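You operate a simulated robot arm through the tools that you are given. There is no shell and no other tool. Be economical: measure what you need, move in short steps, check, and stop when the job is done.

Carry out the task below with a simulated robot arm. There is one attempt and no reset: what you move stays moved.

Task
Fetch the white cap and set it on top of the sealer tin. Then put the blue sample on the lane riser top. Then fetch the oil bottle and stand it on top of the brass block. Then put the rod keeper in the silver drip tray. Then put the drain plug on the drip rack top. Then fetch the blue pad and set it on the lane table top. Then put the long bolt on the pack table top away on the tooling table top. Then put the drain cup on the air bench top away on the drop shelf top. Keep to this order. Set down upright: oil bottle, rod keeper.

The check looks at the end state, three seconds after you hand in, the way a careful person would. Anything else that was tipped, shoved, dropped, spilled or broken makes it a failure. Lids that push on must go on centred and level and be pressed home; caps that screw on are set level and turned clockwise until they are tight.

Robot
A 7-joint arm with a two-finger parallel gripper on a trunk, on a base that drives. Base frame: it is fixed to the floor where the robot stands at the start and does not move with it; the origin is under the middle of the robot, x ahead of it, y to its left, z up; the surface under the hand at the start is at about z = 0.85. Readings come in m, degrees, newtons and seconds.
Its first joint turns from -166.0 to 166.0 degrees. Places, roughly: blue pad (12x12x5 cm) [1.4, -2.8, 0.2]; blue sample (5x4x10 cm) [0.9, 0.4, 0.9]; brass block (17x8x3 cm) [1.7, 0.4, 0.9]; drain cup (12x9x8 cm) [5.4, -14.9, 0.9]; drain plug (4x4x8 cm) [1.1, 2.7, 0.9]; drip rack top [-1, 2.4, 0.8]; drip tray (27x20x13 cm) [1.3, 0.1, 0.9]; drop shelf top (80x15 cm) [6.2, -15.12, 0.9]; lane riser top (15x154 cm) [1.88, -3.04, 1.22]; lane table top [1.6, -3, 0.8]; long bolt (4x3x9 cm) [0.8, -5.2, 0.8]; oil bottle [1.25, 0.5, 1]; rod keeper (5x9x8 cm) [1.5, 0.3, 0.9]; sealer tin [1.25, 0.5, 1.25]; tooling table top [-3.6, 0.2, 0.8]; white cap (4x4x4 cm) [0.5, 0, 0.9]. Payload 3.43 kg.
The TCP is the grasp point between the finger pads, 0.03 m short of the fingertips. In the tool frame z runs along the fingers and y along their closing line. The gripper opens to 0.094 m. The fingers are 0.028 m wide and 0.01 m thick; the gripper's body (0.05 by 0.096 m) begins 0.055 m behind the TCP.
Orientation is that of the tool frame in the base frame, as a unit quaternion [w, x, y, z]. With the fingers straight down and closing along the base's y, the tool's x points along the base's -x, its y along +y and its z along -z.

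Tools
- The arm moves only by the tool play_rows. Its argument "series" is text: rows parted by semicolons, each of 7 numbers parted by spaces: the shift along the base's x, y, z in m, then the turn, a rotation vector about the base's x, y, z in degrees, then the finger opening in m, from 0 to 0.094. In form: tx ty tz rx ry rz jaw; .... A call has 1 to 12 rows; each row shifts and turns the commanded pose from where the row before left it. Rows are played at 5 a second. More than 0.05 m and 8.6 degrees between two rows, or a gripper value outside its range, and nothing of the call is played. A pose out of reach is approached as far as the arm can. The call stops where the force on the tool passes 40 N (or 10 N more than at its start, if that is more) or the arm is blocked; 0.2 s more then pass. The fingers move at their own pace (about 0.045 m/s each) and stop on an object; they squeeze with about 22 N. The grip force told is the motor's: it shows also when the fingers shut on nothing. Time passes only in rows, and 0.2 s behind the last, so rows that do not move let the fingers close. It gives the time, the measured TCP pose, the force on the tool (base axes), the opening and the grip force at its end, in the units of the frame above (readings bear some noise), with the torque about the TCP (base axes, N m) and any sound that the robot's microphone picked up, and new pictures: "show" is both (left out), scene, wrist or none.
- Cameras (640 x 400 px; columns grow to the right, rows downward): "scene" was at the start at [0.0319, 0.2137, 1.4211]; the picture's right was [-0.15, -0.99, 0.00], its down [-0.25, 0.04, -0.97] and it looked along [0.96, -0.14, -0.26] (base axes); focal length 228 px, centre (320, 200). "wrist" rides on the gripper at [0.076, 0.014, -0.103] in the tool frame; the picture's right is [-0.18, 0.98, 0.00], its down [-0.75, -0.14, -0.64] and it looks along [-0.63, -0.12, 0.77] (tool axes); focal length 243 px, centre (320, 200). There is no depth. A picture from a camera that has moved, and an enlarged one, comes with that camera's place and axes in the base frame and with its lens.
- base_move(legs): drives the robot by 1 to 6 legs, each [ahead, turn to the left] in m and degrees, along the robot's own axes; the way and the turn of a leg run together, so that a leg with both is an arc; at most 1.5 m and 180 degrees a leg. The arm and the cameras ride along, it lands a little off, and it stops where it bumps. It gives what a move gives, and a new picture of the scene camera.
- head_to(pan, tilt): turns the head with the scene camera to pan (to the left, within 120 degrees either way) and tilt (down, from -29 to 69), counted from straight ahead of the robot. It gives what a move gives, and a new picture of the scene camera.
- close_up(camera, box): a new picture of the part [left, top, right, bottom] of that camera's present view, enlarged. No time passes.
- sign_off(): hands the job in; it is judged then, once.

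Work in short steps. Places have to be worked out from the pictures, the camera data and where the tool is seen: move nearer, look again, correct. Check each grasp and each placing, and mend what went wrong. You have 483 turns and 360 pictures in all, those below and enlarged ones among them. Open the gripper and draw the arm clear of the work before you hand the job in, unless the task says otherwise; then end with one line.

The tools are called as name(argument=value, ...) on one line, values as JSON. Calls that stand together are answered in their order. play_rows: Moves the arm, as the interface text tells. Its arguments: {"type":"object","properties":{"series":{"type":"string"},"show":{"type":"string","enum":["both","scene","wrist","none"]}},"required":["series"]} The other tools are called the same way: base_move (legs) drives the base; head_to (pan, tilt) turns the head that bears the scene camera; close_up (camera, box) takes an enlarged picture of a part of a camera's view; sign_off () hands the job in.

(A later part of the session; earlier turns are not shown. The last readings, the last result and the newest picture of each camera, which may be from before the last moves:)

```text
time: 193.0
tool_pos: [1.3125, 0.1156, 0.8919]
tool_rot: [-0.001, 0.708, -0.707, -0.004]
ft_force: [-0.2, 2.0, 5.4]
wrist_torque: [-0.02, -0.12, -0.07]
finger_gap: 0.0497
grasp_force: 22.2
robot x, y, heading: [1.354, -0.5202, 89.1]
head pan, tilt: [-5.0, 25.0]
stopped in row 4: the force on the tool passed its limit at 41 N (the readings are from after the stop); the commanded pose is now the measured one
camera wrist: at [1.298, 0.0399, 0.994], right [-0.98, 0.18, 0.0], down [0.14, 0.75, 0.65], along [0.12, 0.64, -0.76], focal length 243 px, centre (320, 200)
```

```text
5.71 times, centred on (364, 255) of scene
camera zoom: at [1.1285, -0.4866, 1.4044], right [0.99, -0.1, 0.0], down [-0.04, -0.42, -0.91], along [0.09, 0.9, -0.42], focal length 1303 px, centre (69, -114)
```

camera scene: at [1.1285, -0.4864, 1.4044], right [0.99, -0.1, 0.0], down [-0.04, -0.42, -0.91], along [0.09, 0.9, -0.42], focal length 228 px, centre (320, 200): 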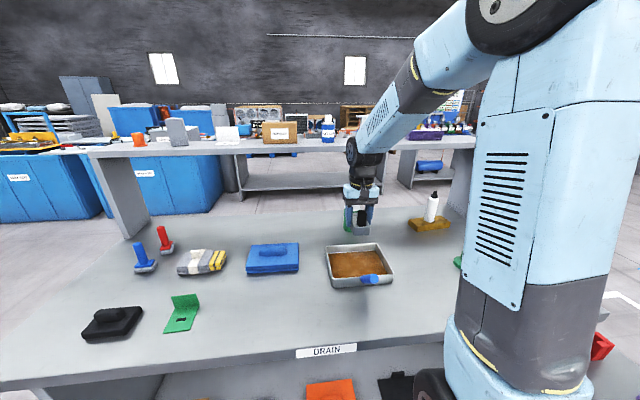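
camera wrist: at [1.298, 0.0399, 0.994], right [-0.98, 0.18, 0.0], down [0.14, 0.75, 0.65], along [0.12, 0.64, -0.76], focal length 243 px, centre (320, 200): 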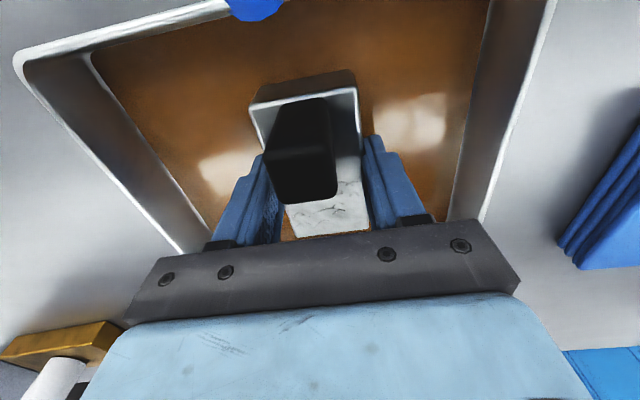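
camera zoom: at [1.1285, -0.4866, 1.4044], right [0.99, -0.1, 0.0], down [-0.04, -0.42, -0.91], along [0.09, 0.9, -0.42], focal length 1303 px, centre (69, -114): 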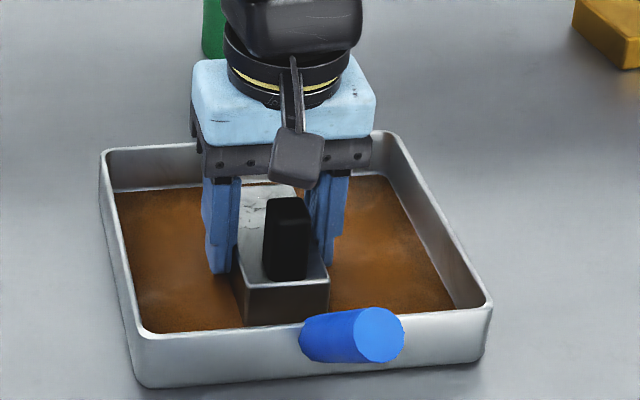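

On the tray floor. Release and rise.

play_rows(series="0 0 0.001 0 0 0 .055;0 0 0 0 0 0 .065;0 0 0 0 0 0 .075;0 0 0 0 0 0 .075;0 0 .03 0 0 0 .075;0 0 .045 0 0 0 .075;0 0 .045 0 0 0 .075;0 0 .045 0 0 0 .075;0 0 .045 0 0 0 .075;0 0 .045 0 0 0 .075", show="wrist")

close_up(camera="scene", box=[300, 180, 460, 300])

```text
time: 195.2
tool_pos: [1.313, 0.116, 1.1479]
tool_rot: [-0.001, 0.708, -0.706, -0.001]
ft_force: [0.9, 0.1, -0.6]
wrist_torque: [-0.04, 0.02, 0.01]
finger_gap: 0.0751
grasp_force: 0.1
robot x, y, heading: [1.3567, -0.526, 89.2]
head pan, tilt: [-5.0, 25.0]
camera wrist: at [1.2982, 0.0399, 1.2507], right [-0.98, 0.18, 0.0], down [0.14, 0.75, 0.65], along [0.12, 0.63, -0.76], focal length 243 px, centre (320, 200)
```

wrist: 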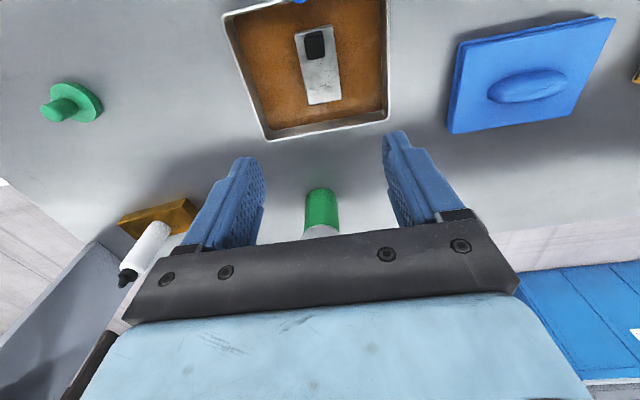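

```text
3.33 times, centred on (380, 240) of scene
camera zoom: at [1.1285, -0.4862, 1.4044], right [0.99, -0.1, 0.0], down [-0.04, -0.42, -0.91], along [0.09, 0.9, -0.42], focal length 760 px, centre (120, 67)
```

zoom: 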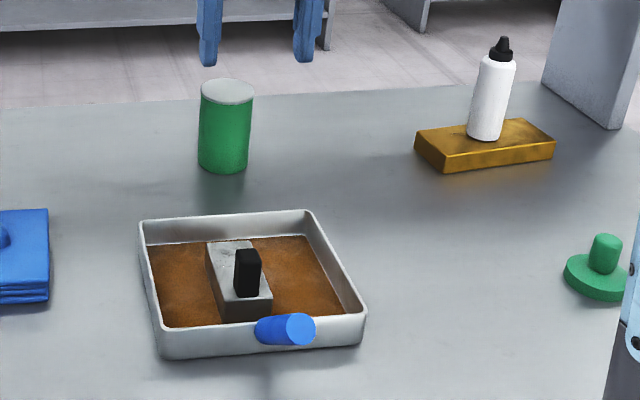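

Rod keeper stands in the tray. Raise the arm, then drive round the -x end toward the left table for the drain plug.

play_rows(series="0 0 .048 0 0 0 .075;0 0 .048 0 0 0 .075;0 0 .048 0 0 0 .075;0 0 .048 0 0 0 .075;0 0 .048 0 0 0 .075;0 0 .048 0 0 0 .075;0 0 .048 0 0 0 .075", show="none")

base_move(legs=[[-0.3, 0], [0, 45]])

base_move(legs=[[0, 45.5]])

```text
time: 196.8
tool_pos: [1.3123, 0.1156, 1.483]
tool_rot: [-0.001, 0.708, -0.706, -0.003]
ft_force: [0.3, -0.1, 0.4]
wrist_torque: [-0.03, 0.0, 0.01]
finger_gap: 0.0752
grasp_force: 0.0
robot x, y, heading: [1.3581, -0.5249, 89.5]
head pan, tilt: [-5.0, 25.0]
```

```text
time: 201.2
tool_pos: [0.8691, -0.4023, 1.484]
tool_rot: [0.0, 0.923, -0.384, -0.003]
ft_force: [-1.3, -0.6, -0.1]
wrist_torque: [0.0, 0.02, -0.01]
finger_gap: 0.0751
grasp_force: 0.0
robot x, y, heading: [1.3906, -0.7904, 133.9]
head pan, tilt: [-5.0, 25.0]
camera scene: at [1.2008, -0.9225, 1.4044], right [0.78, 0.63, 0.0], down [0.27, -0.33, -0.91], along [-0.57, 0.7, -0.42], focal length 228 px, centre (320, 200)
```

scene: 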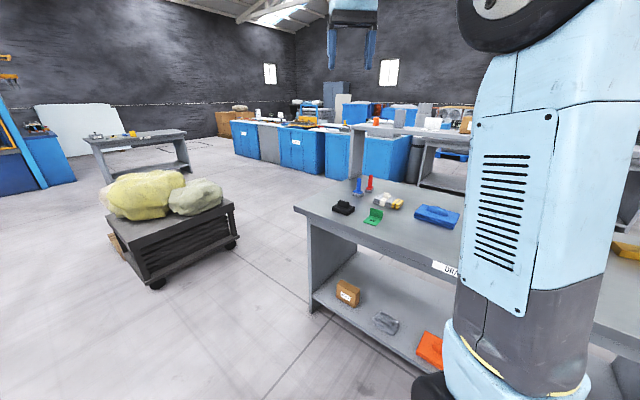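

```text
time: 203.9
tool_pos: [0.7481, -0.8924, 1.4833]
tool_rot: [0.001, 1.0, 0.008, -0.002]
ft_force: [0.0, 1.1, -0.3]
wrist_torque: [-0.04, 0.04, 0.0]
finger_gap: 0.0747
grasp_force: 0.2
robot x, y, heading: [1.3867, -0.7366, 179.5]
head pan, tilt: [-5.0, 25.0]
camera scene: at [1.3506, -0.9608, 1.4045], right [0.1, 1.0, 0.0], down [0.42, -0.04, -0.91], along [-0.9, 0.09, -0.42], focal length 228 px, centre (320, 200)
```

scene: 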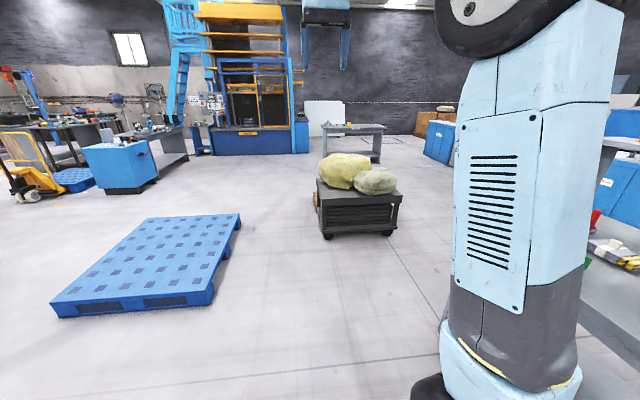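

Drive along to the bench end and turn right toward +y.

base_move(legs=[[1.44, 0], [0, -45]])

base_move(legs=[[0, -45]])

```text
time: 213.5
tool_pos: [-0.619, -0.3851, 1.4842]
tool_rot: [0.0, 0.928, -0.374, -0.003]
ft_force: [-0.7, -1.0, -0.5]
wrist_torque: [-0.02, 0.03, 0.01]
finger_gap: 0.075
grasp_force: 0.0
robot x, y, heading: [-0.0939, -0.7588, 134.9]
head pan, tilt: [-5.0, 25.0]
camera scene: at [-0.2765, -0.8955, 1.4044], right [0.77, 0.64, 0.0], down [0.27, -0.33, -0.91], along [-0.58, 0.7, -0.42], focal length 228 px, centre (320, 200)
```

scene: 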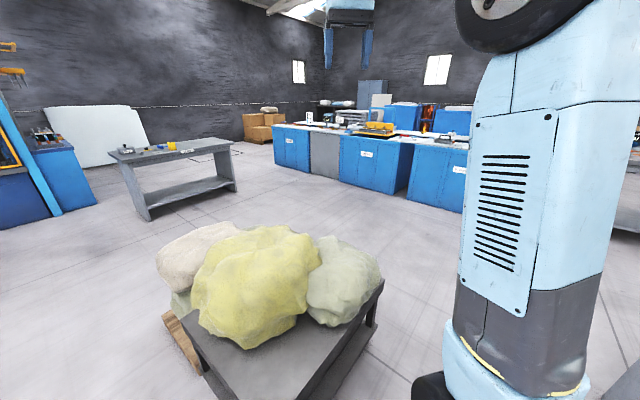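

```text
time: 216.2
tool_pos: [-0.1926, -0.1213, 1.4857]
tool_rot: [-0.002, 0.709, -0.705, -0.002]
ft_force: [-0.6, 0.6, 0.2]
wrist_torque: [0.0, -0.02, -0.04]
finger_gap: 0.0749
grasp_force: 0.0
robot x, y, heading: [-0.1453, -0.7595, 89.5]
head pan, tilt: [-5.0, 25.0]
camera scene: at [-0.3728, -0.7241, 1.4045], right [1.0, -0.09, 0.0], down [-0.04, -0.42, -0.91], along [0.09, 0.9, -0.42], focal length 228 px, centre (320, 200)
```

scene: 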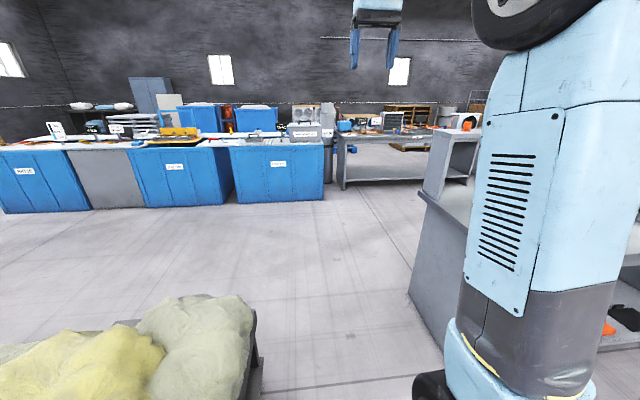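

Clear corridor. Ahead 1.8 m, then angle right toward the left table.

base_move(legs=[[0.9, 0], [0.9, 0], [0, -58]])

base_move(legs=[[1.3, 0]])

base_move(legs=[[0, 58]])

```text
time: 228.5
tool_pos: [0.3869, 1.4349, 1.4865]
tool_rot: [0.004, -0.281, 0.96, 0.001]
ft_force: [-0.7, 1.2, 0.3]
wrist_torque: [-0.07, -0.01, 0.01]
finger_gap: 0.0752
grasp_force: 0.1
robot x, y, heading: [-0.1629, 1.1104, 30.7]
head pan, tilt: [-5.0, 25.0]
stopped in leg 3: the robot was blocked; the commanded pose is now the measured one
camera scene: at [-0.2531, 1.3259, 1.4044], right [0.43, -0.9, 0.0], down [-0.38, -0.18, -0.91], along [0.82, 0.39, -0.42], focal length 228 px, centre (320, 200)
```

scene: 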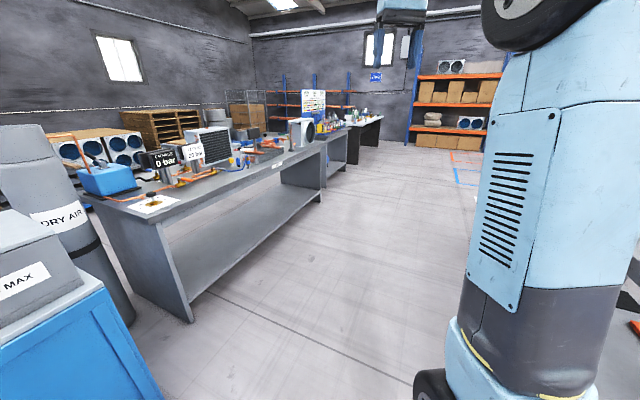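

```text
time: 235.2
tool_pos: [1.501, 2.0934, 1.4872]
tool_rot: [0.003, -0.281, 0.96, 0.001]
ft_force: [0.1, -0.3, 0.0]
wrist_torque: [0.01, 0.04, 0.02]
finger_gap: 0.0749
grasp_force: 0.1
robot x, y, heading: [0.9472, 1.7719, 30.5]
head pan, tilt: [-5.0, 25.0]
camera scene: at [0.8628, 1.9839, 1.4044], right [0.43, -0.9, 0.0], down [-0.38, -0.18, -0.91], along [0.82, 0.39, -0.42], focal length 228 px, centre (320, 200)
```

scene: 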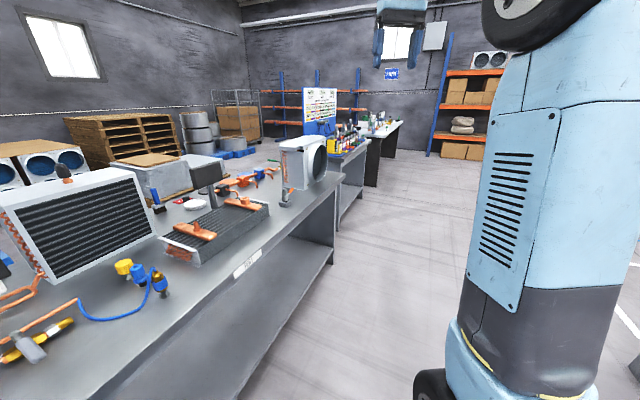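

```text
time: 238.5
tool_pos: [0.9865, 2.4164, 1.4854]
tool_rot: [0.002, -0.701, 0.714, 0.002]
ft_force: [0.8, -0.1, -0.5]
wrist_torque: [0.0, 0.07, 0.01]
finger_gap: 0.0753
grasp_force: 0.1
robot x, y, heading: [1.0196, 1.7759, 88.3]
head pan, tilt: [-5.0, 25.0]
stopped in leg 1: the robot was blocked; the commanded pose is now the measured one
camera scene: at [0.7919, 1.8135, 1.4045], right [0.99, -0.11, 0.0], down [-0.05, -0.42, -0.91], along [0.1, 0.9, -0.42], focal length 228 px, centre (320, 200)
```

scene: 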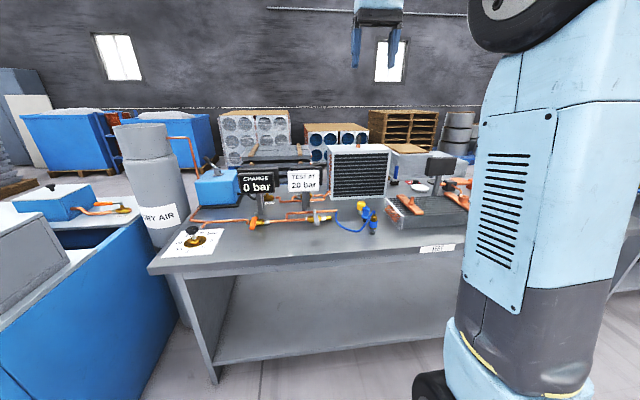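

The drain plug should appear near pixel (365, 219). Zoom there.

close_up(camera="scene", box=[300, 180, 460, 270])

close_up(camera="wrist", box=[100, 0, 540, 240])

```text
4.00 times, centred on (380, 225) of scene
camera zoom: at [0.7919, 1.8135, 1.4045], right [0.99, -0.11, 0.0], down [-0.05, -0.42, -0.91], along [0.1, 0.9, -0.42], focal length 912 px, centre (80, 100)
```

zoom: 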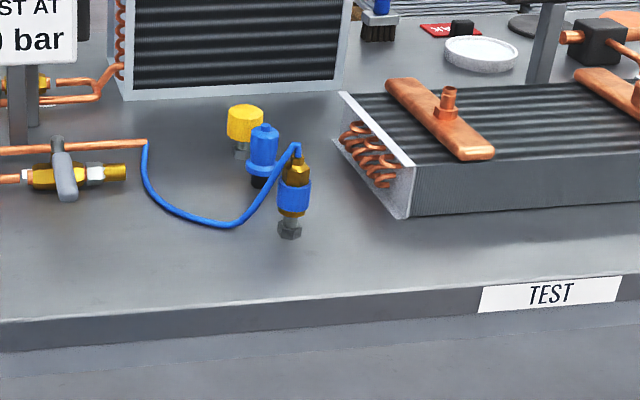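

```text
1.45 times, centred on (320, 120) of wrist
camera zoom: at [0.9714, 2.3406, 1.5894], right [-0.98, 0.2, 0.0], down [0.16, 0.75, 0.65], along [0.13, 0.63, -0.76], focal length 353 px, centre (320, 316)
```

zoom: 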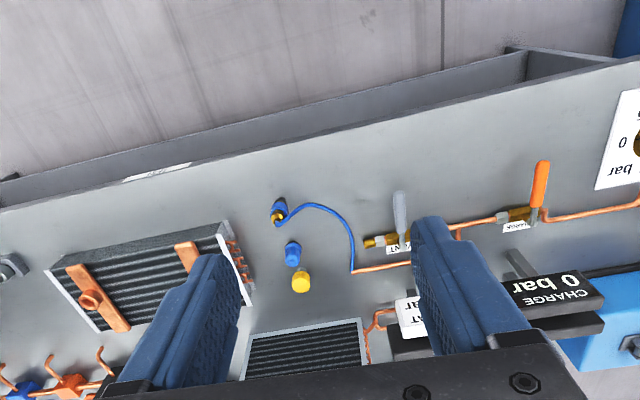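

Three small fittings stand close together; the blue flanged one at about (1.11, 2.74) best matches position and size. Zoom more.

close_up(camera="scene", box=[345, 198, 385, 244])

close_up(camera="wrist", box=[270, 125, 350, 215])

close_up(camera="scene", box=[150, 200, 270, 275])

```text
8.70 times, centred on (365, 221) of scene
camera zoom: at [0.7919, 1.8135, 1.4045], right [0.99, -0.11, 0.0], down [-0.05, -0.42, -0.91], along [0.1, 0.9, -0.42], focal length 1982 px, centre (-71, 17)
```

zoom: 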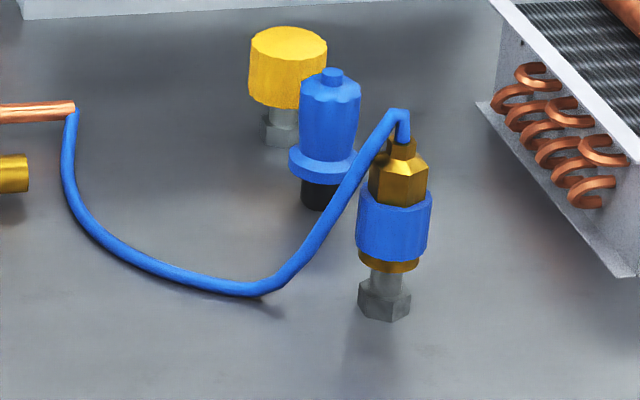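

```text
4.44 times, centred on (310, 170) of wrist
camera zoom: at [0.9714, 2.3406, 1.5894], right [-0.98, 0.2, 0.0], down [0.16, 0.75, 0.65], along [0.13, 0.63, -0.76], focal length 1078 px, centre (364, 333)
```

zoom: 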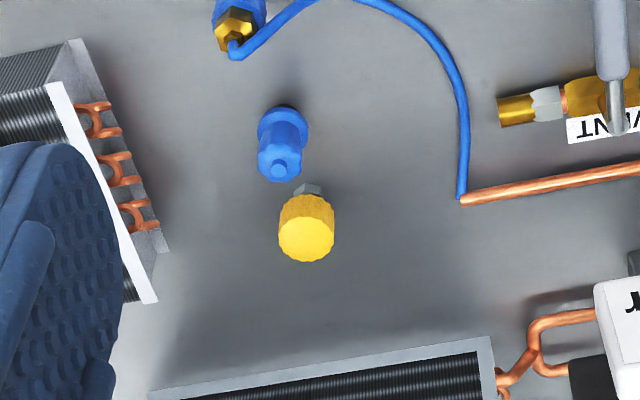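

```text
5.33 times, centred on (210, 238) of scene
camera zoom: at [0.7919, 1.8135, 1.4045], right [0.99, -0.11, 0.0], down [-0.05, -0.42, -0.91], along [0.1, 0.9, -0.42], focal length 1216 px, centre (907, 0)
```

zoom: 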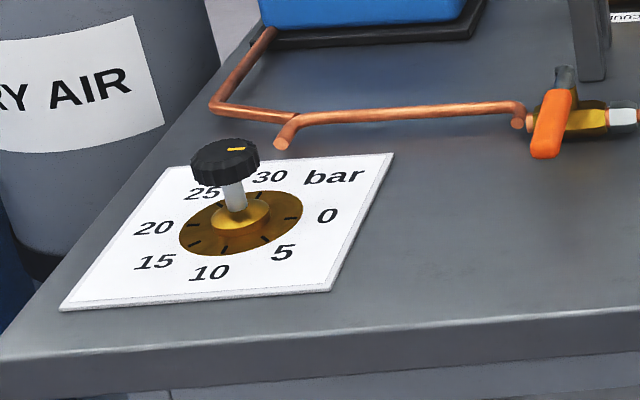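

The blue flanged plug is the drain plug, at ≈(1.112, 2.727). Drive 0.25 m closer, then look again from the wrist.

base_move(legs=[[0.22, 0]])

play_rows(series=".02 -.005 -.045 0 0 0 .075;.02 -.005 -.045 0 0 0 .075;.02 0 -.045 0 0 0 .075;.02 0 -.045 0 0 0 .075;.02 0 -.045 0 0 0 .075;0.01 0 -.045 0 0 0 .075;0 0 -.04 0 0 0 .075;0 0 0 0 0 0 .075", show="wrist")

```text
time: 240.2
tool_pos: [0.9945, 2.638, 1.4867]
tool_rot: [0.002, -0.7, 0.714, 0.002]
ft_force: [-0.5, 0.8, 0.3]
wrist_torque: [0.0, -0.03, -0.02]
finger_gap: 0.0749
grasp_force: 0.1
robot x, y, heading: [1.0284, 1.996, 88.6]
head pan, tilt: [-5.0, 25.0]
camera scene: at [0.7974, 2.035, 1.4044], right [0.99, -0.11, 0.0], down [-0.05, -0.42, -0.91], along [0.1, 0.9, -0.42], focal length 228 px, centre (320, 200)
```

scene: 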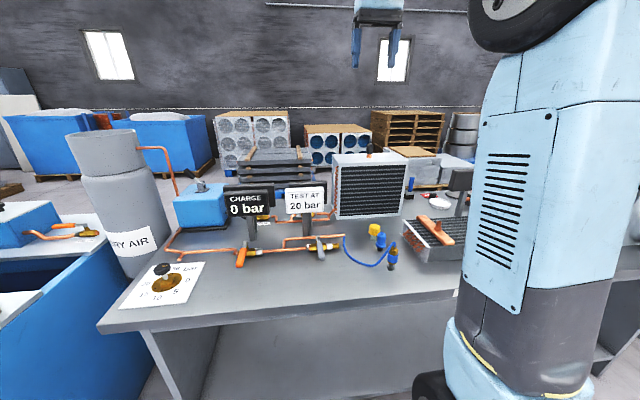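

```text
time: 242.0
tool_pos: [1.1016, 2.6281, 1.1772]
tool_rot: [0.002, -0.7, 0.714, 0.002]
ft_force: [0.4, -0.5, -0.7]
wrist_torque: [0.01, 0.04, 0.03]
finger_gap: 0.0751
grasp_force: 0.0
robot x, y, heading: [1.0244, 1.9972, 88.4]
head pan, tilt: [-5.0, 25.0]
camera wrist: at [1.0872, 2.5509, 1.2798], right [-0.98, 0.2, 0.0], down [0.16, 0.75, 0.65], along [0.13, 0.63, -0.76], focal length 243 px, centre (320, 200)
```

wrist: 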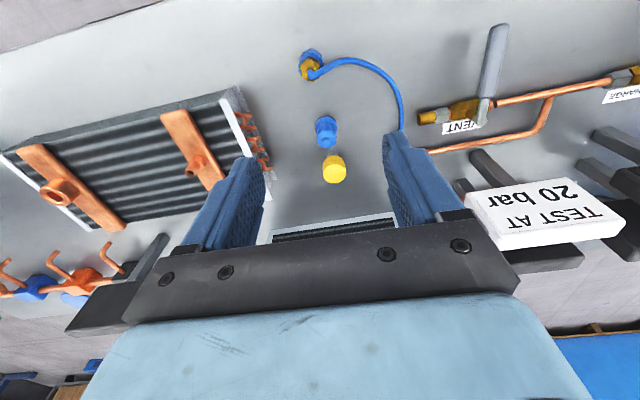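

Plug at (1.111, 2.726). Move above it and check once more.

play_rows(series=".0023 .0245 -.0368 0 0 0 .06;.0023 .0245 -.0368 0 0 0 .06;.0023 .0245 -.0368 0 0 0 .06;.0023 .0245 -.0368 0 0 0 .06;0 0 0 0 0 0 .06", show="wrist")

close_up(camera="scene", box=[330, 180, 450, 280])

```text
time: 243.2
tool_pos: [1.1126, 2.7246, 1.0292]
tool_rot: [0.003, -0.699, 0.715, 0.002]
ft_force: [-0.1, -0.4, 0.7]
wrist_torque: [0.03, -0.03, 0.01]
finger_gap: 0.0598
grasp_force: 0.1
robot x, y, heading: [1.0237, 1.9979, 88.1]
head pan, tilt: [-5.0, 25.0]
camera wrist: at [1.0968, 2.6492, 1.1318], right [-0.98, 0.2, 0.0], down [0.16, 0.75, 0.65], along [0.13, 0.63, -0.76], focal length 243 px, centre (320, 200)
```

wrist: 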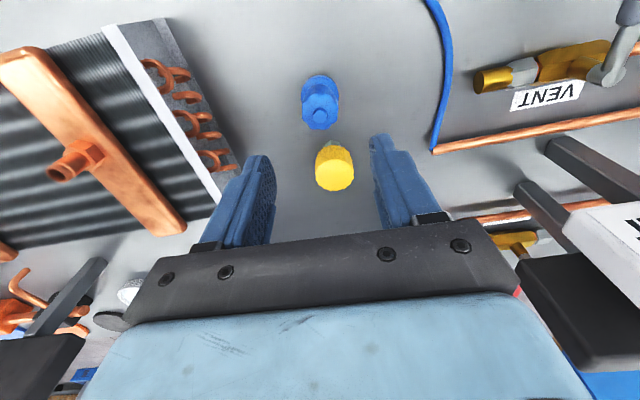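

```text
4.00 times, centred on (390, 230) of scene
camera zoom: at [0.7974, 2.0352, 1.4044], right [0.99, -0.11, 0.0], down [-0.05, -0.42, -0.91], along [0.1, 0.9, -0.42], focal length 912 px, centre (40, 80)
```

zoom: 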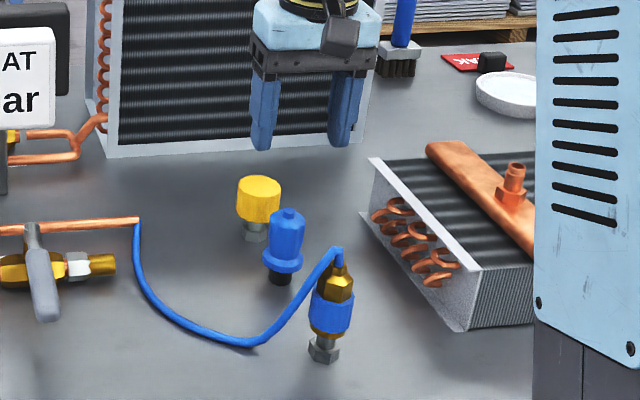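

Aligned. Descend with the fingers around the plug body and close.

play_rows(series="-.001 0 -.04 0 0 0 .06;0 0 -.04 0 0 0 .06;0 0 -.033 0 0 0 .06;0 0 0 0 0 0 .06;0 0 0 0 0 0 .04;0 0 0 0 0 0 .02;0 0 0 0 0 0 .01;0 0 0 0 0 0 .01", show="wrist")

close_up(camera="scene", box=[350, 195, 430, 275])

```text
time: 245.0
tool_pos: [1.1129, 2.7256, 0.9176]
tool_rot: [0.003, -0.7, 0.715, 0.002]
ft_force: [0.0, -0.4, 0.6]
wrist_torque: [-0.05, -0.02, -0.03]
finger_gap: 0.031
grasp_force: 22.0
robot x, y, heading: [1.0229, 1.994, 88.4]
head pan, tilt: [-5.0, 25.0]
camera wrist: at [1.0968, 2.6487, 1.0194], right [-0.98, 0.2, 0.0], down [0.16, 0.75, 0.65], along [0.13, 0.63, -0.76], focal length 243 px, centre (320, 200)
```

wrist: 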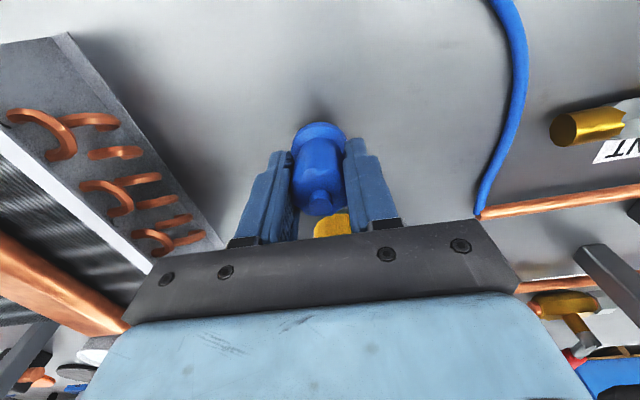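

```text
5.00 times, centred on (390, 235) of scene
camera zoom: at [0.7974, 2.0353, 1.4044], right [0.99, -0.11, 0.0], down [-0.05, -0.42, -0.91], along [0.1, 0.9, -0.42], focal length 1140 px, centre (-30, 25)
```

zoom: 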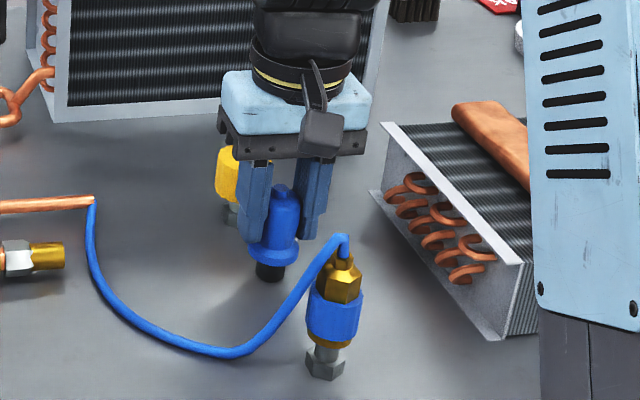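

Gripped at 31 mm. Lift straight up and check.

play_rows(series="0 0 .01 0 0 0 .01;0 0 .03 0 0 0 .01;0 0 .045 0 0 0 .01;0 0 .045 0 0 0 .01;0 0 .045 0 0 0 .01;0 -.01 .045 0 0 0 .01;0 -.01 .045 0 0 0 .01;0 -.01 .045 0 0 0 .01;0 -.01 .045 0 0 0 .01;0 -.01 .045 0 0 0 .01;0 -.01 .045 0 0 0 .01;0 -.01 .045 0 0 0 .01", show="both")

```text
time: 247.6
tool_pos: [1.1123, 2.6559, 1.4077]
tool_rot: [0.002, -0.701, 0.714, 0.001]
ft_force: [-0.9, 0.5, -0.4]
wrist_torque: [-0.01, 0.03, 0.04]
finger_gap: 0.0314
grasp_force: 21.9
robot x, y, heading: [1.0237, 1.9984, 88.2]
head pan, tilt: [-5.0, 25.0]
camera scene: at [0.7975, 2.0353, 1.4044], right [0.99, -0.11, 0.0], down [-0.05, -0.42, -0.91], along [0.1, 0.9, -0.42], focal length 228 px, centre (320, 200)
camera wrist: at [1.0967, 2.5794, 1.5101], right [-0.98, 0.21, 0.0], down [0.16, 0.75, 0.65], along [0.13, 0.63, -0.76], focal length 243 px, centre (320, 200)
```

scene: 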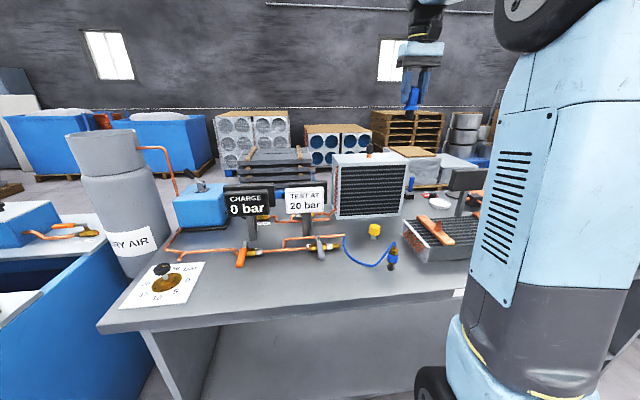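
wrist: 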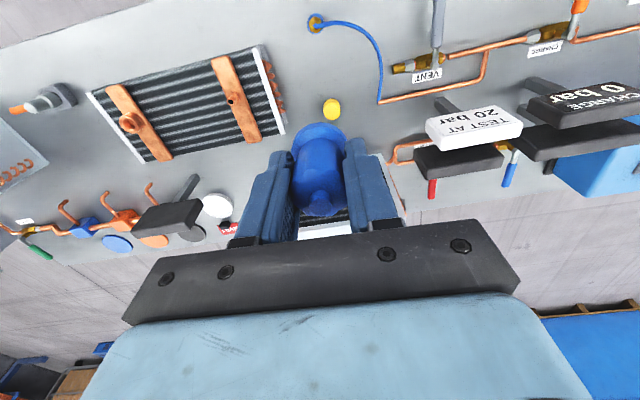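

Plug in hand. The slatted drip rack lies near (-0.9, 2.35). Back up, turn left, and drive along the cabinets.

base_move(legs=[[-0.38, 0], [0, 46]])

base_move(legs=[[0, 46]])

base_move(legs=[[1.0, 0]])

```text
time: 252.4
tool_pos: [0.5989, 2.1345, 1.4076]
tool_rot: [-0.002, 0.924, -0.382, -0.003]
ft_force: [-0.1, -0.4, -0.9]
wrist_torque: [-0.03, 0.01, 0.02]
finger_gap: 0.0311
grasp_force: 22.4
robot x, y, heading: [1.0512, 1.6517, 134.8]
head pan, tilt: [-5.0, 25.0]
camera scene: at [0.8658, 1.5151, 1.4044], right [0.77, 0.64, 0.0], down [0.27, -0.33, -0.91], along [-0.58, 0.7, -0.42], focal length 228 px, centre (320, 200)
```

scene: 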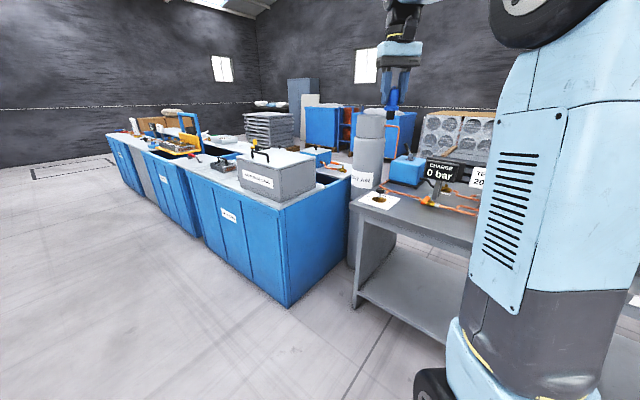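

```text
time: 255.2
tool_pos: [0.3888, 1.6569, 1.4079]
tool_rot: [0.0, 1.0, 0.013, -0.004]
ft_force: [0.1, -0.1, -0.2]
wrist_torque: [-0.01, -0.02, 0.0]
finger_gap: 0.031
grasp_force: 22.3
robot x, y, heading: [1.0536, 1.7034, -179.9]
head pan, tilt: [-5.0, 25.0]
camera scene: at [1.0177, 1.4788, 1.4045], right [0.08, 1.0, 0.0], down [0.42, -0.03, -0.91], along [-0.9, 0.07, -0.42], focal length 228 px, centre (320, 200)
```

scene: 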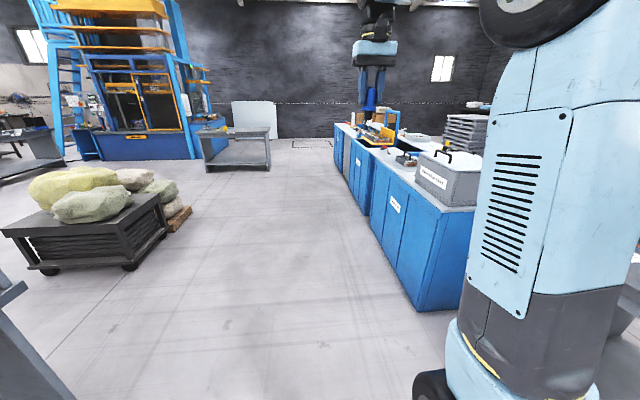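

```text
time: 260.4
tool_pos: [-0.6104, 1.6455, 1.4084]
tool_rot: [0.0, 1.0, 0.015, -0.003]
ft_force: [-0.4, 0.1, -0.7]
wrist_torque: [0.0, 0.0, -0.01]
finger_gap: 0.0306
grasp_force: 22.2
robot x, y, heading: [0.0505, 1.6933, -179.3]
head pan, tilt: [-5.0, 25.0]
camera scene: at [0.0197, 1.4686, 1.4044], right [0.08, 1.0, 0.0], down [0.42, -0.03, -0.91], along [-0.9, 0.07, -0.42], focal length 228 px, centre (320, 200)
```

scene: 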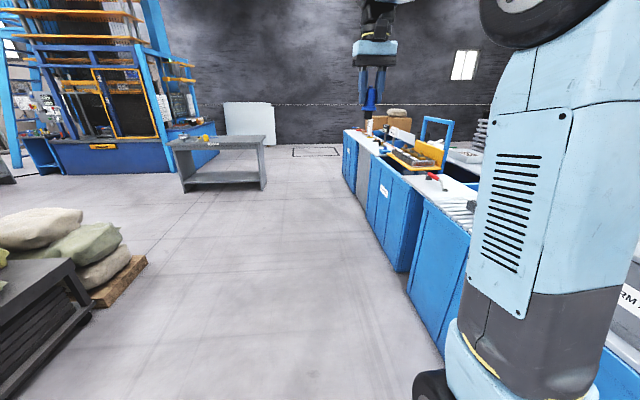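

Continue 1.0 m, then turn to face the rack.

base_move(legs=[[0.95, 0], [0, -45]])

base_move(legs=[[0, -45.5]])

```text
time: 267.7
tool_pos: [-1.3948, 2.1174, 1.4093]
tool_rot: [-0.002, 0.929, -0.371, -0.003]
ft_force: [0.1, -0.3, -0.4]
wrist_torque: [0.05, -0.02, -0.04]
finger_gap: 0.0303
grasp_force: 22.3
robot x, y, heading: [-0.9269, 1.6425, 135.5]
head pan, tilt: [-5.0, 25.0]
camera scene: at [-1.1125, 1.509, 1.4044], right [0.76, 0.65, 0.0], down [0.27, -0.32, -0.91], along [-0.59, 0.69, -0.42], focal length 228 px, centre (320, 200)
```

scene: 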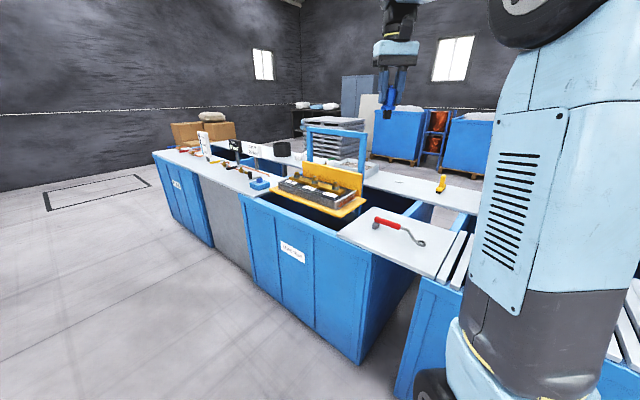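

```text
time: 270.5
tool_pos: [-0.9154, 2.309, 1.4096]
tool_rot: [-0.002, 0.71, -0.705, -0.002]
ft_force: [-0.7, -0.1, -1.0]
wrist_torque: [0.0, -0.04, -0.01]
finger_gap: 0.0303
grasp_force: 21.2
robot x, y, heading: [-0.986, 1.6476, 89.9]
head pan, tilt: [-5.0, 25.0]
camera scene: at [-1.2109, 1.6808, 1.4045], right [1.0, -0.09, 0.0], down [-0.04, -0.42, -0.91], along [0.08, 0.9, -0.42], focal length 228 px, centre (320, 200)
```

scene: 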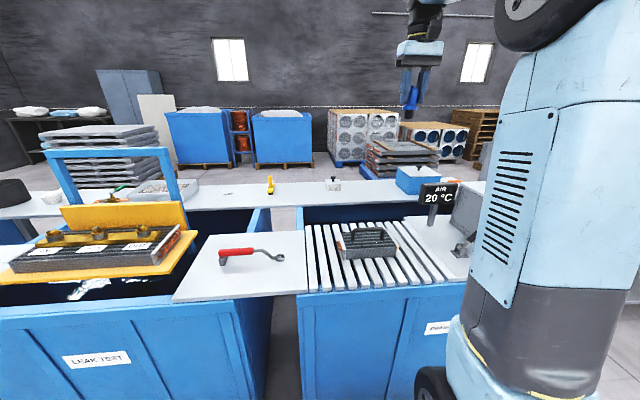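

The slatted section centred near (-0.95, 2.39) is the drip rack. Zoom in on the slats.

close_up(camera="scene", box=[290, 205, 450, 305])

close_up(camera="wrist", box=[0, 0, 640, 400])

```text
4.00 times, centred on (370, 255) of scene
camera zoom: at [-1.2109, 1.6808, 1.4045], right [1.0, -0.09, 0.0], down [-0.04, -0.42, -0.91], along [0.08, 0.9, -0.42], focal length 912 px, centre (120, -20)
```

zoom: 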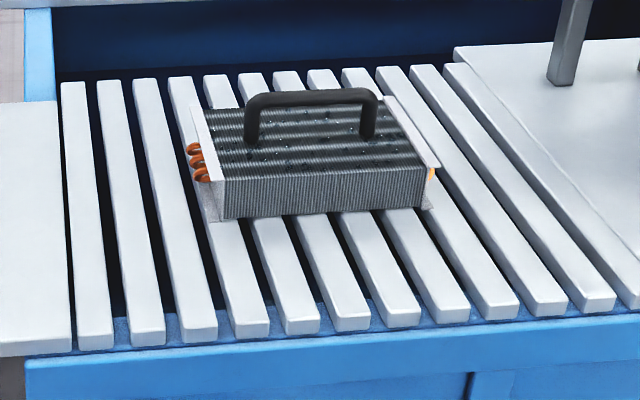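

```text
1.00 times, centred on (320, 200) of wrist (not enlarged: the box is as wide or as high as the picture)
camera zoom: at [-0.9293, 2.2325, 1.5111], right [-0.98, 0.18, 0.0], down [0.13, 0.75, 0.65], along [0.11, 0.64, -0.76], focal length 243 px, centre (320, 200)
```

zoom: 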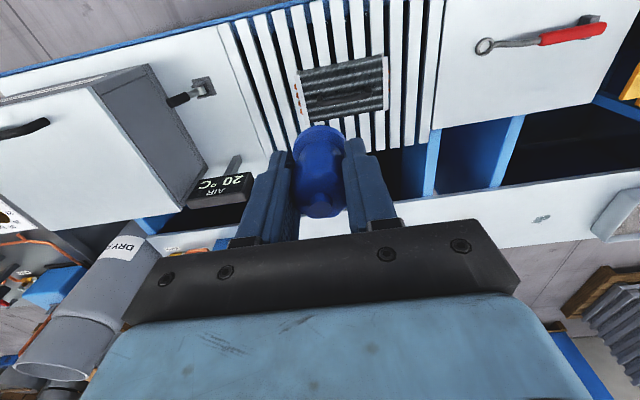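

Slats ~29 mm wide with ~12 mm gaps; the left slats are free. I'll stand the plug on the second slat at about (-1.142, 2.35). Move over it and come down partway.

play_rows(series="-.0454 .008 0 0 0 0 .01;-.0454 .008 0 0 0 0 .01;-.0454 .008 0 0 0 0 .01;-.0454 .008 0 0 0 0 .01;-.0454 .008 0 0 0 0 .01;0 0 -.045 0 0 0 .01;0 0 -.045 0 0 0 .01;0 0 -.045 0 0 0 .01;0 0 -.045 0 0 0 .01;0 0 -.045 0 0 0 .01;0 0 -.045 0 0 0 .01;0 0 -.045 0 0 0 .01", show="both")

close_up(camera="scene", box=[250, 160, 410, 300])

```text
time: 273.1
tool_pos: [-1.1445, 2.347, 1.0943]
tool_rot: [-0.003, 0.71, -0.704, -0.002]
ft_force: [-0.3, 0.3, -0.3]
wrist_torque: [0.01, 0.02, 0.01]
finger_gap: 0.0309
grasp_force: 22.2
robot x, y, heading: [-0.9845, 1.6468, 90.1]
head pan, tilt: [-5.0, 25.0]
camera scene: at [-1.2109, 1.6798, 1.4045], right [1.0, -0.09, 0.0], down [-0.04, -0.42, -0.91], along [0.08, 0.9, -0.42], focal length 228 px, centre (320, 200)
camera wrist: at [-1.1579, 2.2708, 1.1967], right [-0.98, 0.18, 0.0], down [0.13, 0.75, 0.65], along [0.11, 0.64, -0.76], focal length 243 px, centre (320, 200)
```

scene: 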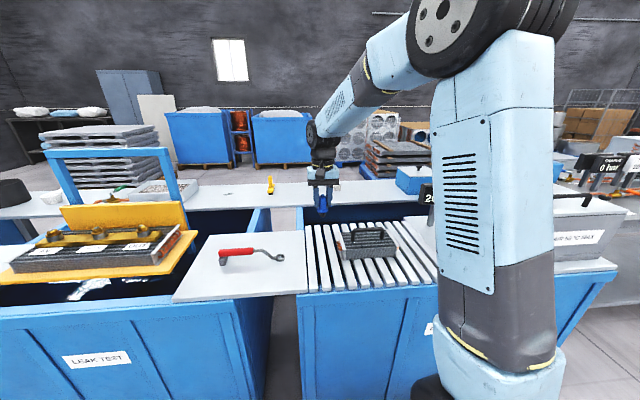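
wrist: 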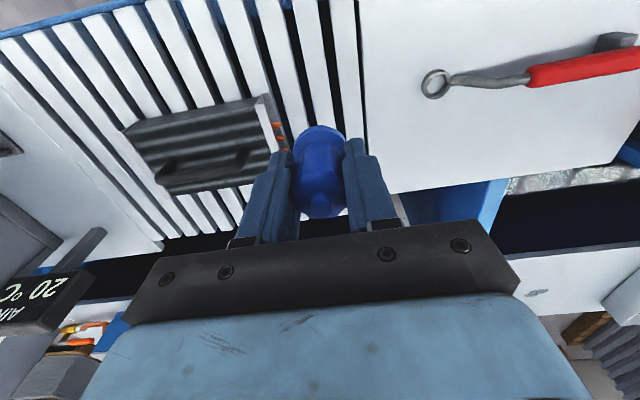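

```text
2.86 times, centred on (330, 230) of scene
camera zoom: at [-1.2109, 1.6798, 1.4045], right [1.0, -0.09, 0.0], down [-0.04, -0.42, -0.91], along [0.08, 0.9, -0.42], focal length 651 px, centre (291, 114)
```

zoom: 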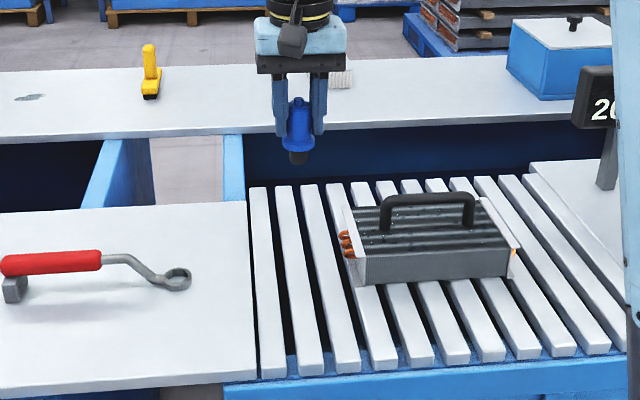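

Landing spot is on slat 2, clear of the basket. Descend gently.

play_rows(series="0 0 -.045 0 0 0 .01;0 0 -.045 0 0 0 .01;0 0 -.045 0 0 0 .01;0 0 -.015 0 0 0 .01;0 0 -.008 0 0 0 .01;0 0 0 0 0 0 .01", show="wrist")

close_up(camera="scene", box=[290, 195, 370, 265])

```text
time: 274.5
tool_pos: [-1.1421, 2.3484, 0.9364]
tool_rot: [-0.002, 0.71, -0.704, -0.003]
ft_force: [-0.1, 0.5, -0.6]
wrist_torque: [0.04, 0.01, 0.0]
finger_gap: 0.0304
grasp_force: 22.1
robot x, y, heading: [-0.982, 1.6503, 90.3]
head pan, tilt: [-5.0, 25.0]
camera wrist: at [-1.1565, 2.2713, 1.0384], right [-0.98, 0.18, 0.0], down [0.13, 0.75, 0.65], along [0.11, 0.64, -0.76], focal length 243 px, centre (320, 200)
```

wrist: 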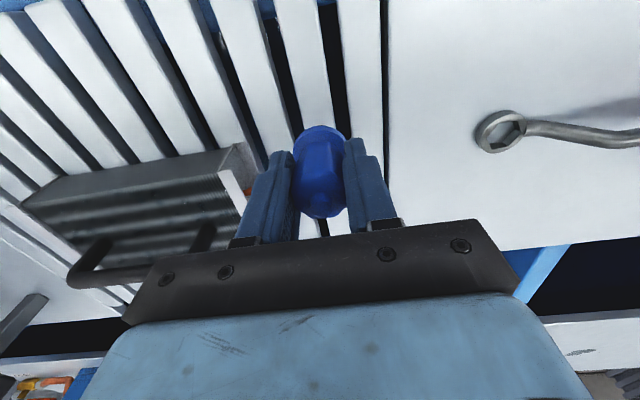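

```text
5.71 times, centred on (330, 230) of scene
camera zoom: at [-1.211, 1.6803, 1.4044], right [1.0, -0.09, 0.0], down [-0.04, -0.42, -0.91], along [0.08, 0.9, -0.42], focal length 1303 px, centre (263, 29)
```

zoom: 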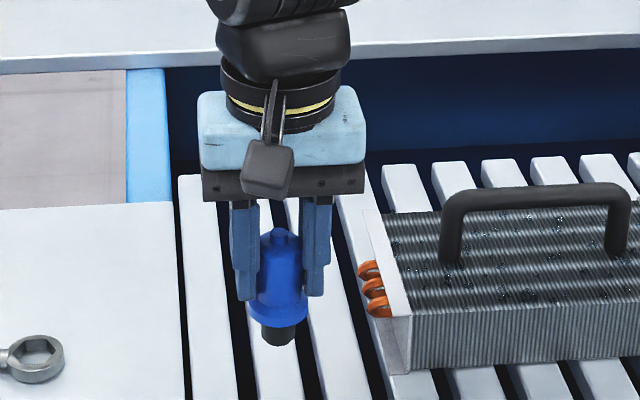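

Centred over slat 2. Lower to contact.

play_rows(series="0 0 -.008 0 0 0 .01;0 0 -.004 0 0 0 .01;0 0 -.003 0 0 0 .01;0 0 -.002 0 0 0 .01;0 0 -.002 0 0 0 .01", show="none")

```text
time: 275.7
tool_pos: [-1.1423, 2.3491, 0.9176]
tool_rot: [-0.001, 0.711, -0.704, -0.002]
ft_force: [0.1, 0.3, 0.5]
wrist_torque: [-0.02, -0.03, 0.0]
finger_gap: 0.0306
grasp_force: 22.9
robot x, y, heading: [-0.9806, 1.6447, 90.0]
head pan, tilt: [-5.0, 25.0]
```

play_rows(series="0 0 -.003 0 0 0 .01;0 0 -.002 0 0 0 .01;0 0 -.002 0 0 0 .01;0 0 -.002 0 0 0 .01", show="none")

close_up(camera="scene", box=[300, 215, 356, 265])

```text
time: 276.7
tool_pos: [-1.1422, 2.3485, 0.9093]
tool_rot: [-0.001, 0.71, -0.704, -0.002]
ft_force: [0.1, -1.2, 0.2]
wrist_torque: [0.0, -0.02, 0.0]
finger_gap: 0.0304
grasp_force: 22.1
robot x, y, heading: [-0.9797, 1.6494, 90.0]
head pan, tilt: [-5.0, 25.0]
```

```text
8.00 times, centred on (328, 240) of scene
camera zoom: at [-1.211, 1.6803, 1.4044], right [1.0, -0.09, 0.0], down [-0.04, -0.42, -0.91], along [0.08, 0.9, -0.42], focal length 1824 px, centre (256, -120)
```

zoom: 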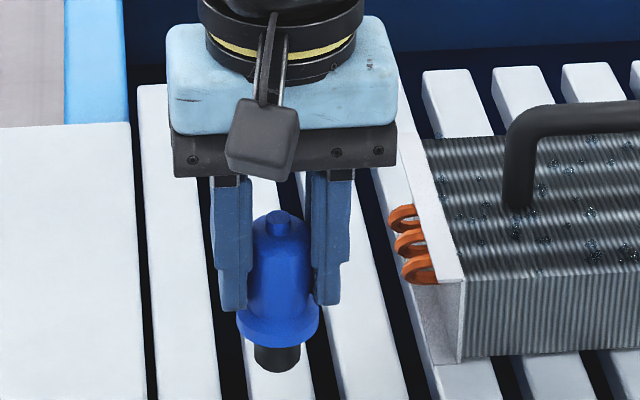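

Still hovering over slat 2. Keep lowering in small steps.

play_rows(series="0 0 -.003 0 0 0 .01;0 0 -.003 0 0 0 .01;0 0 -.003 0 0 0 .01;0 0 -.003 0 0 0 .01", show="none")

```text
time: 277.7
tool_pos: [-1.1424, 2.3481, 0.897]
tool_rot: [-0.002, 0.711, -0.703, -0.002]
ft_force: [-0.3, -0.1, -1.5]
wrist_torque: [0.03, 0.01, 0.01]
finger_gap: 0.0303
grasp_force: 22.3
robot x, y, heading: [-0.9805, 1.6495, 90.0]
head pan, tilt: [-5.0, 25.0]
```

play_rows(series="0 0 -.003 0 0 0 .01;0 0 -.003 0 0 0 .01;0 0 -.003 0 0 0 .01;0 0 -.003 0 0 0 .01", show="wrist")

close_up(camera="scene", box=[300, 215, 356, 265])

```text
time: 278.7
tool_pos: [-1.1421, 2.3477, 0.8862]
tool_rot: [-0.002, 0.71, -0.704, -0.004]
ft_force: [3.2, 3.4, 17.1]
wrist_torque: [0.17, -0.1, -0.03]
finger_gap: 0.0305
grasp_force: 22.4
robot x, y, heading: [-0.986, 1.6473, 89.9]
head pan, tilt: [-5.0, 25.0]
camera wrist: at [-1.1563, 2.2715, 0.9876], right [-0.98, 0.18, 0.0], down [0.14, 0.75, 0.65], along [0.11, 0.64, -0.76], focal length 243 px, centre (320, 200)
```

wrist: 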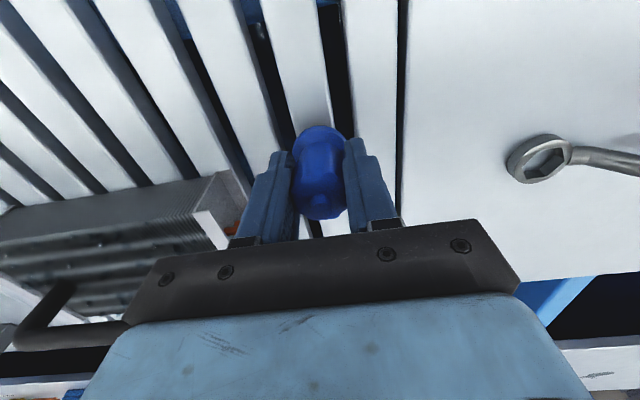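

```text
8.00 times, centred on (328, 240) of scene
camera zoom: at [-1.2108, 1.6797, 1.4045], right [1.0, -0.09, 0.0], down [-0.04, -0.42, -0.91], along [0.08, 0.9, -0.42], focal length 1824 px, centre (256, -120)
```

zoom: 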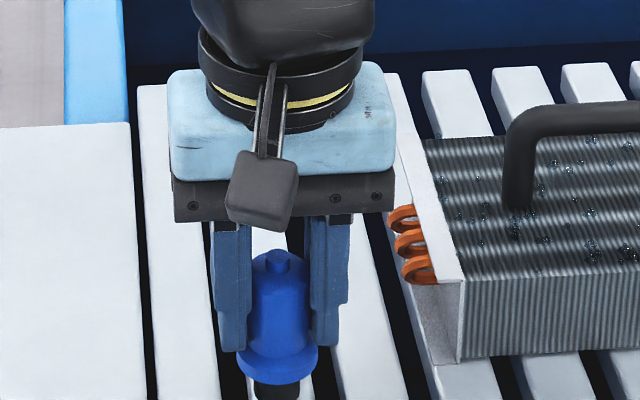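

Contact (17 N), centred on the slat. Release and rise.

play_rows(series="0 0 .001 0 0 0 .035;0 0 0 0 0 0 .045;0 0 0 0 0 0 .05;0 0 0 0 0 0 .05;0 0 .03 0 0 0 .05;0 0 .045 0 0 0 .05;0 0 .045 0 0 0 .05;0 0 .045 0 0 0 .05;0 0 .045 0 0 0 .05", show="wrist")

close_up(camera="scene", box=[280, 195, 400, 285])

```text
time: 280.7
tool_pos: [-1.1419, 2.3477, 1.0948]
tool_rot: [-0.001, 0.71, -0.704, -0.002]
ft_force: [-0.8, 0.8, -0.7]
wrist_torque: [-0.01, -0.02, 0.01]
finger_gap: 0.0499
grasp_force: 0.1
robot x, y, heading: [-0.9802, 1.6472, 90.0]
head pan, tilt: [-5.0, 25.0]
camera wrist: at [-1.1565, 2.2718, 1.1974], right [-0.98, 0.18, 0.0], down [0.13, 0.75, 0.65], along [0.11, 0.64, -0.76], focal length 243 px, centre (320, 200)
```

wrist: 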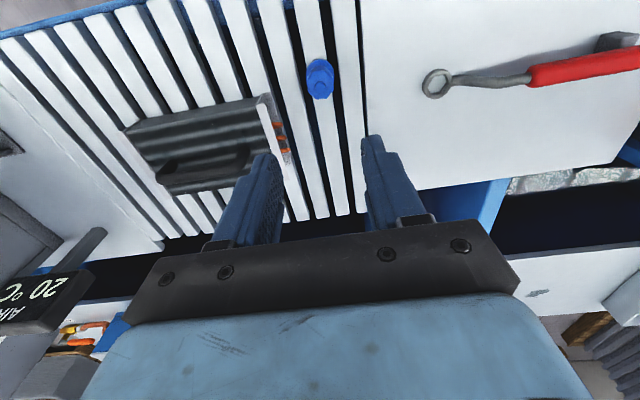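

```text
4.44 times, centred on (340, 240) of scene
camera zoom: at [-1.2111, 1.6806, 1.4044], right [1.0, -0.09, 0.0], down [-0.04, -0.42, -0.91], along [0.08, 0.9, -0.42], focal length 1013 px, centre (231, 22)
```

zoom: 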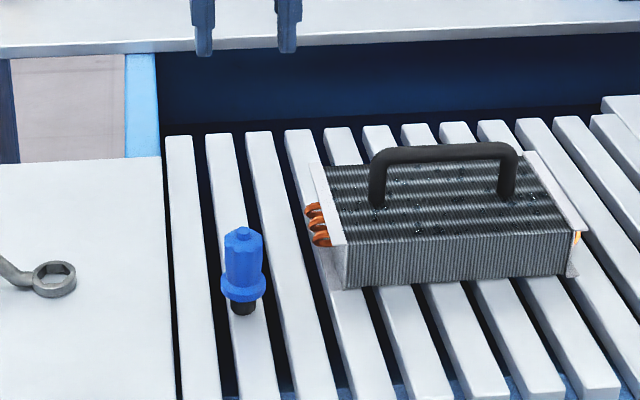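

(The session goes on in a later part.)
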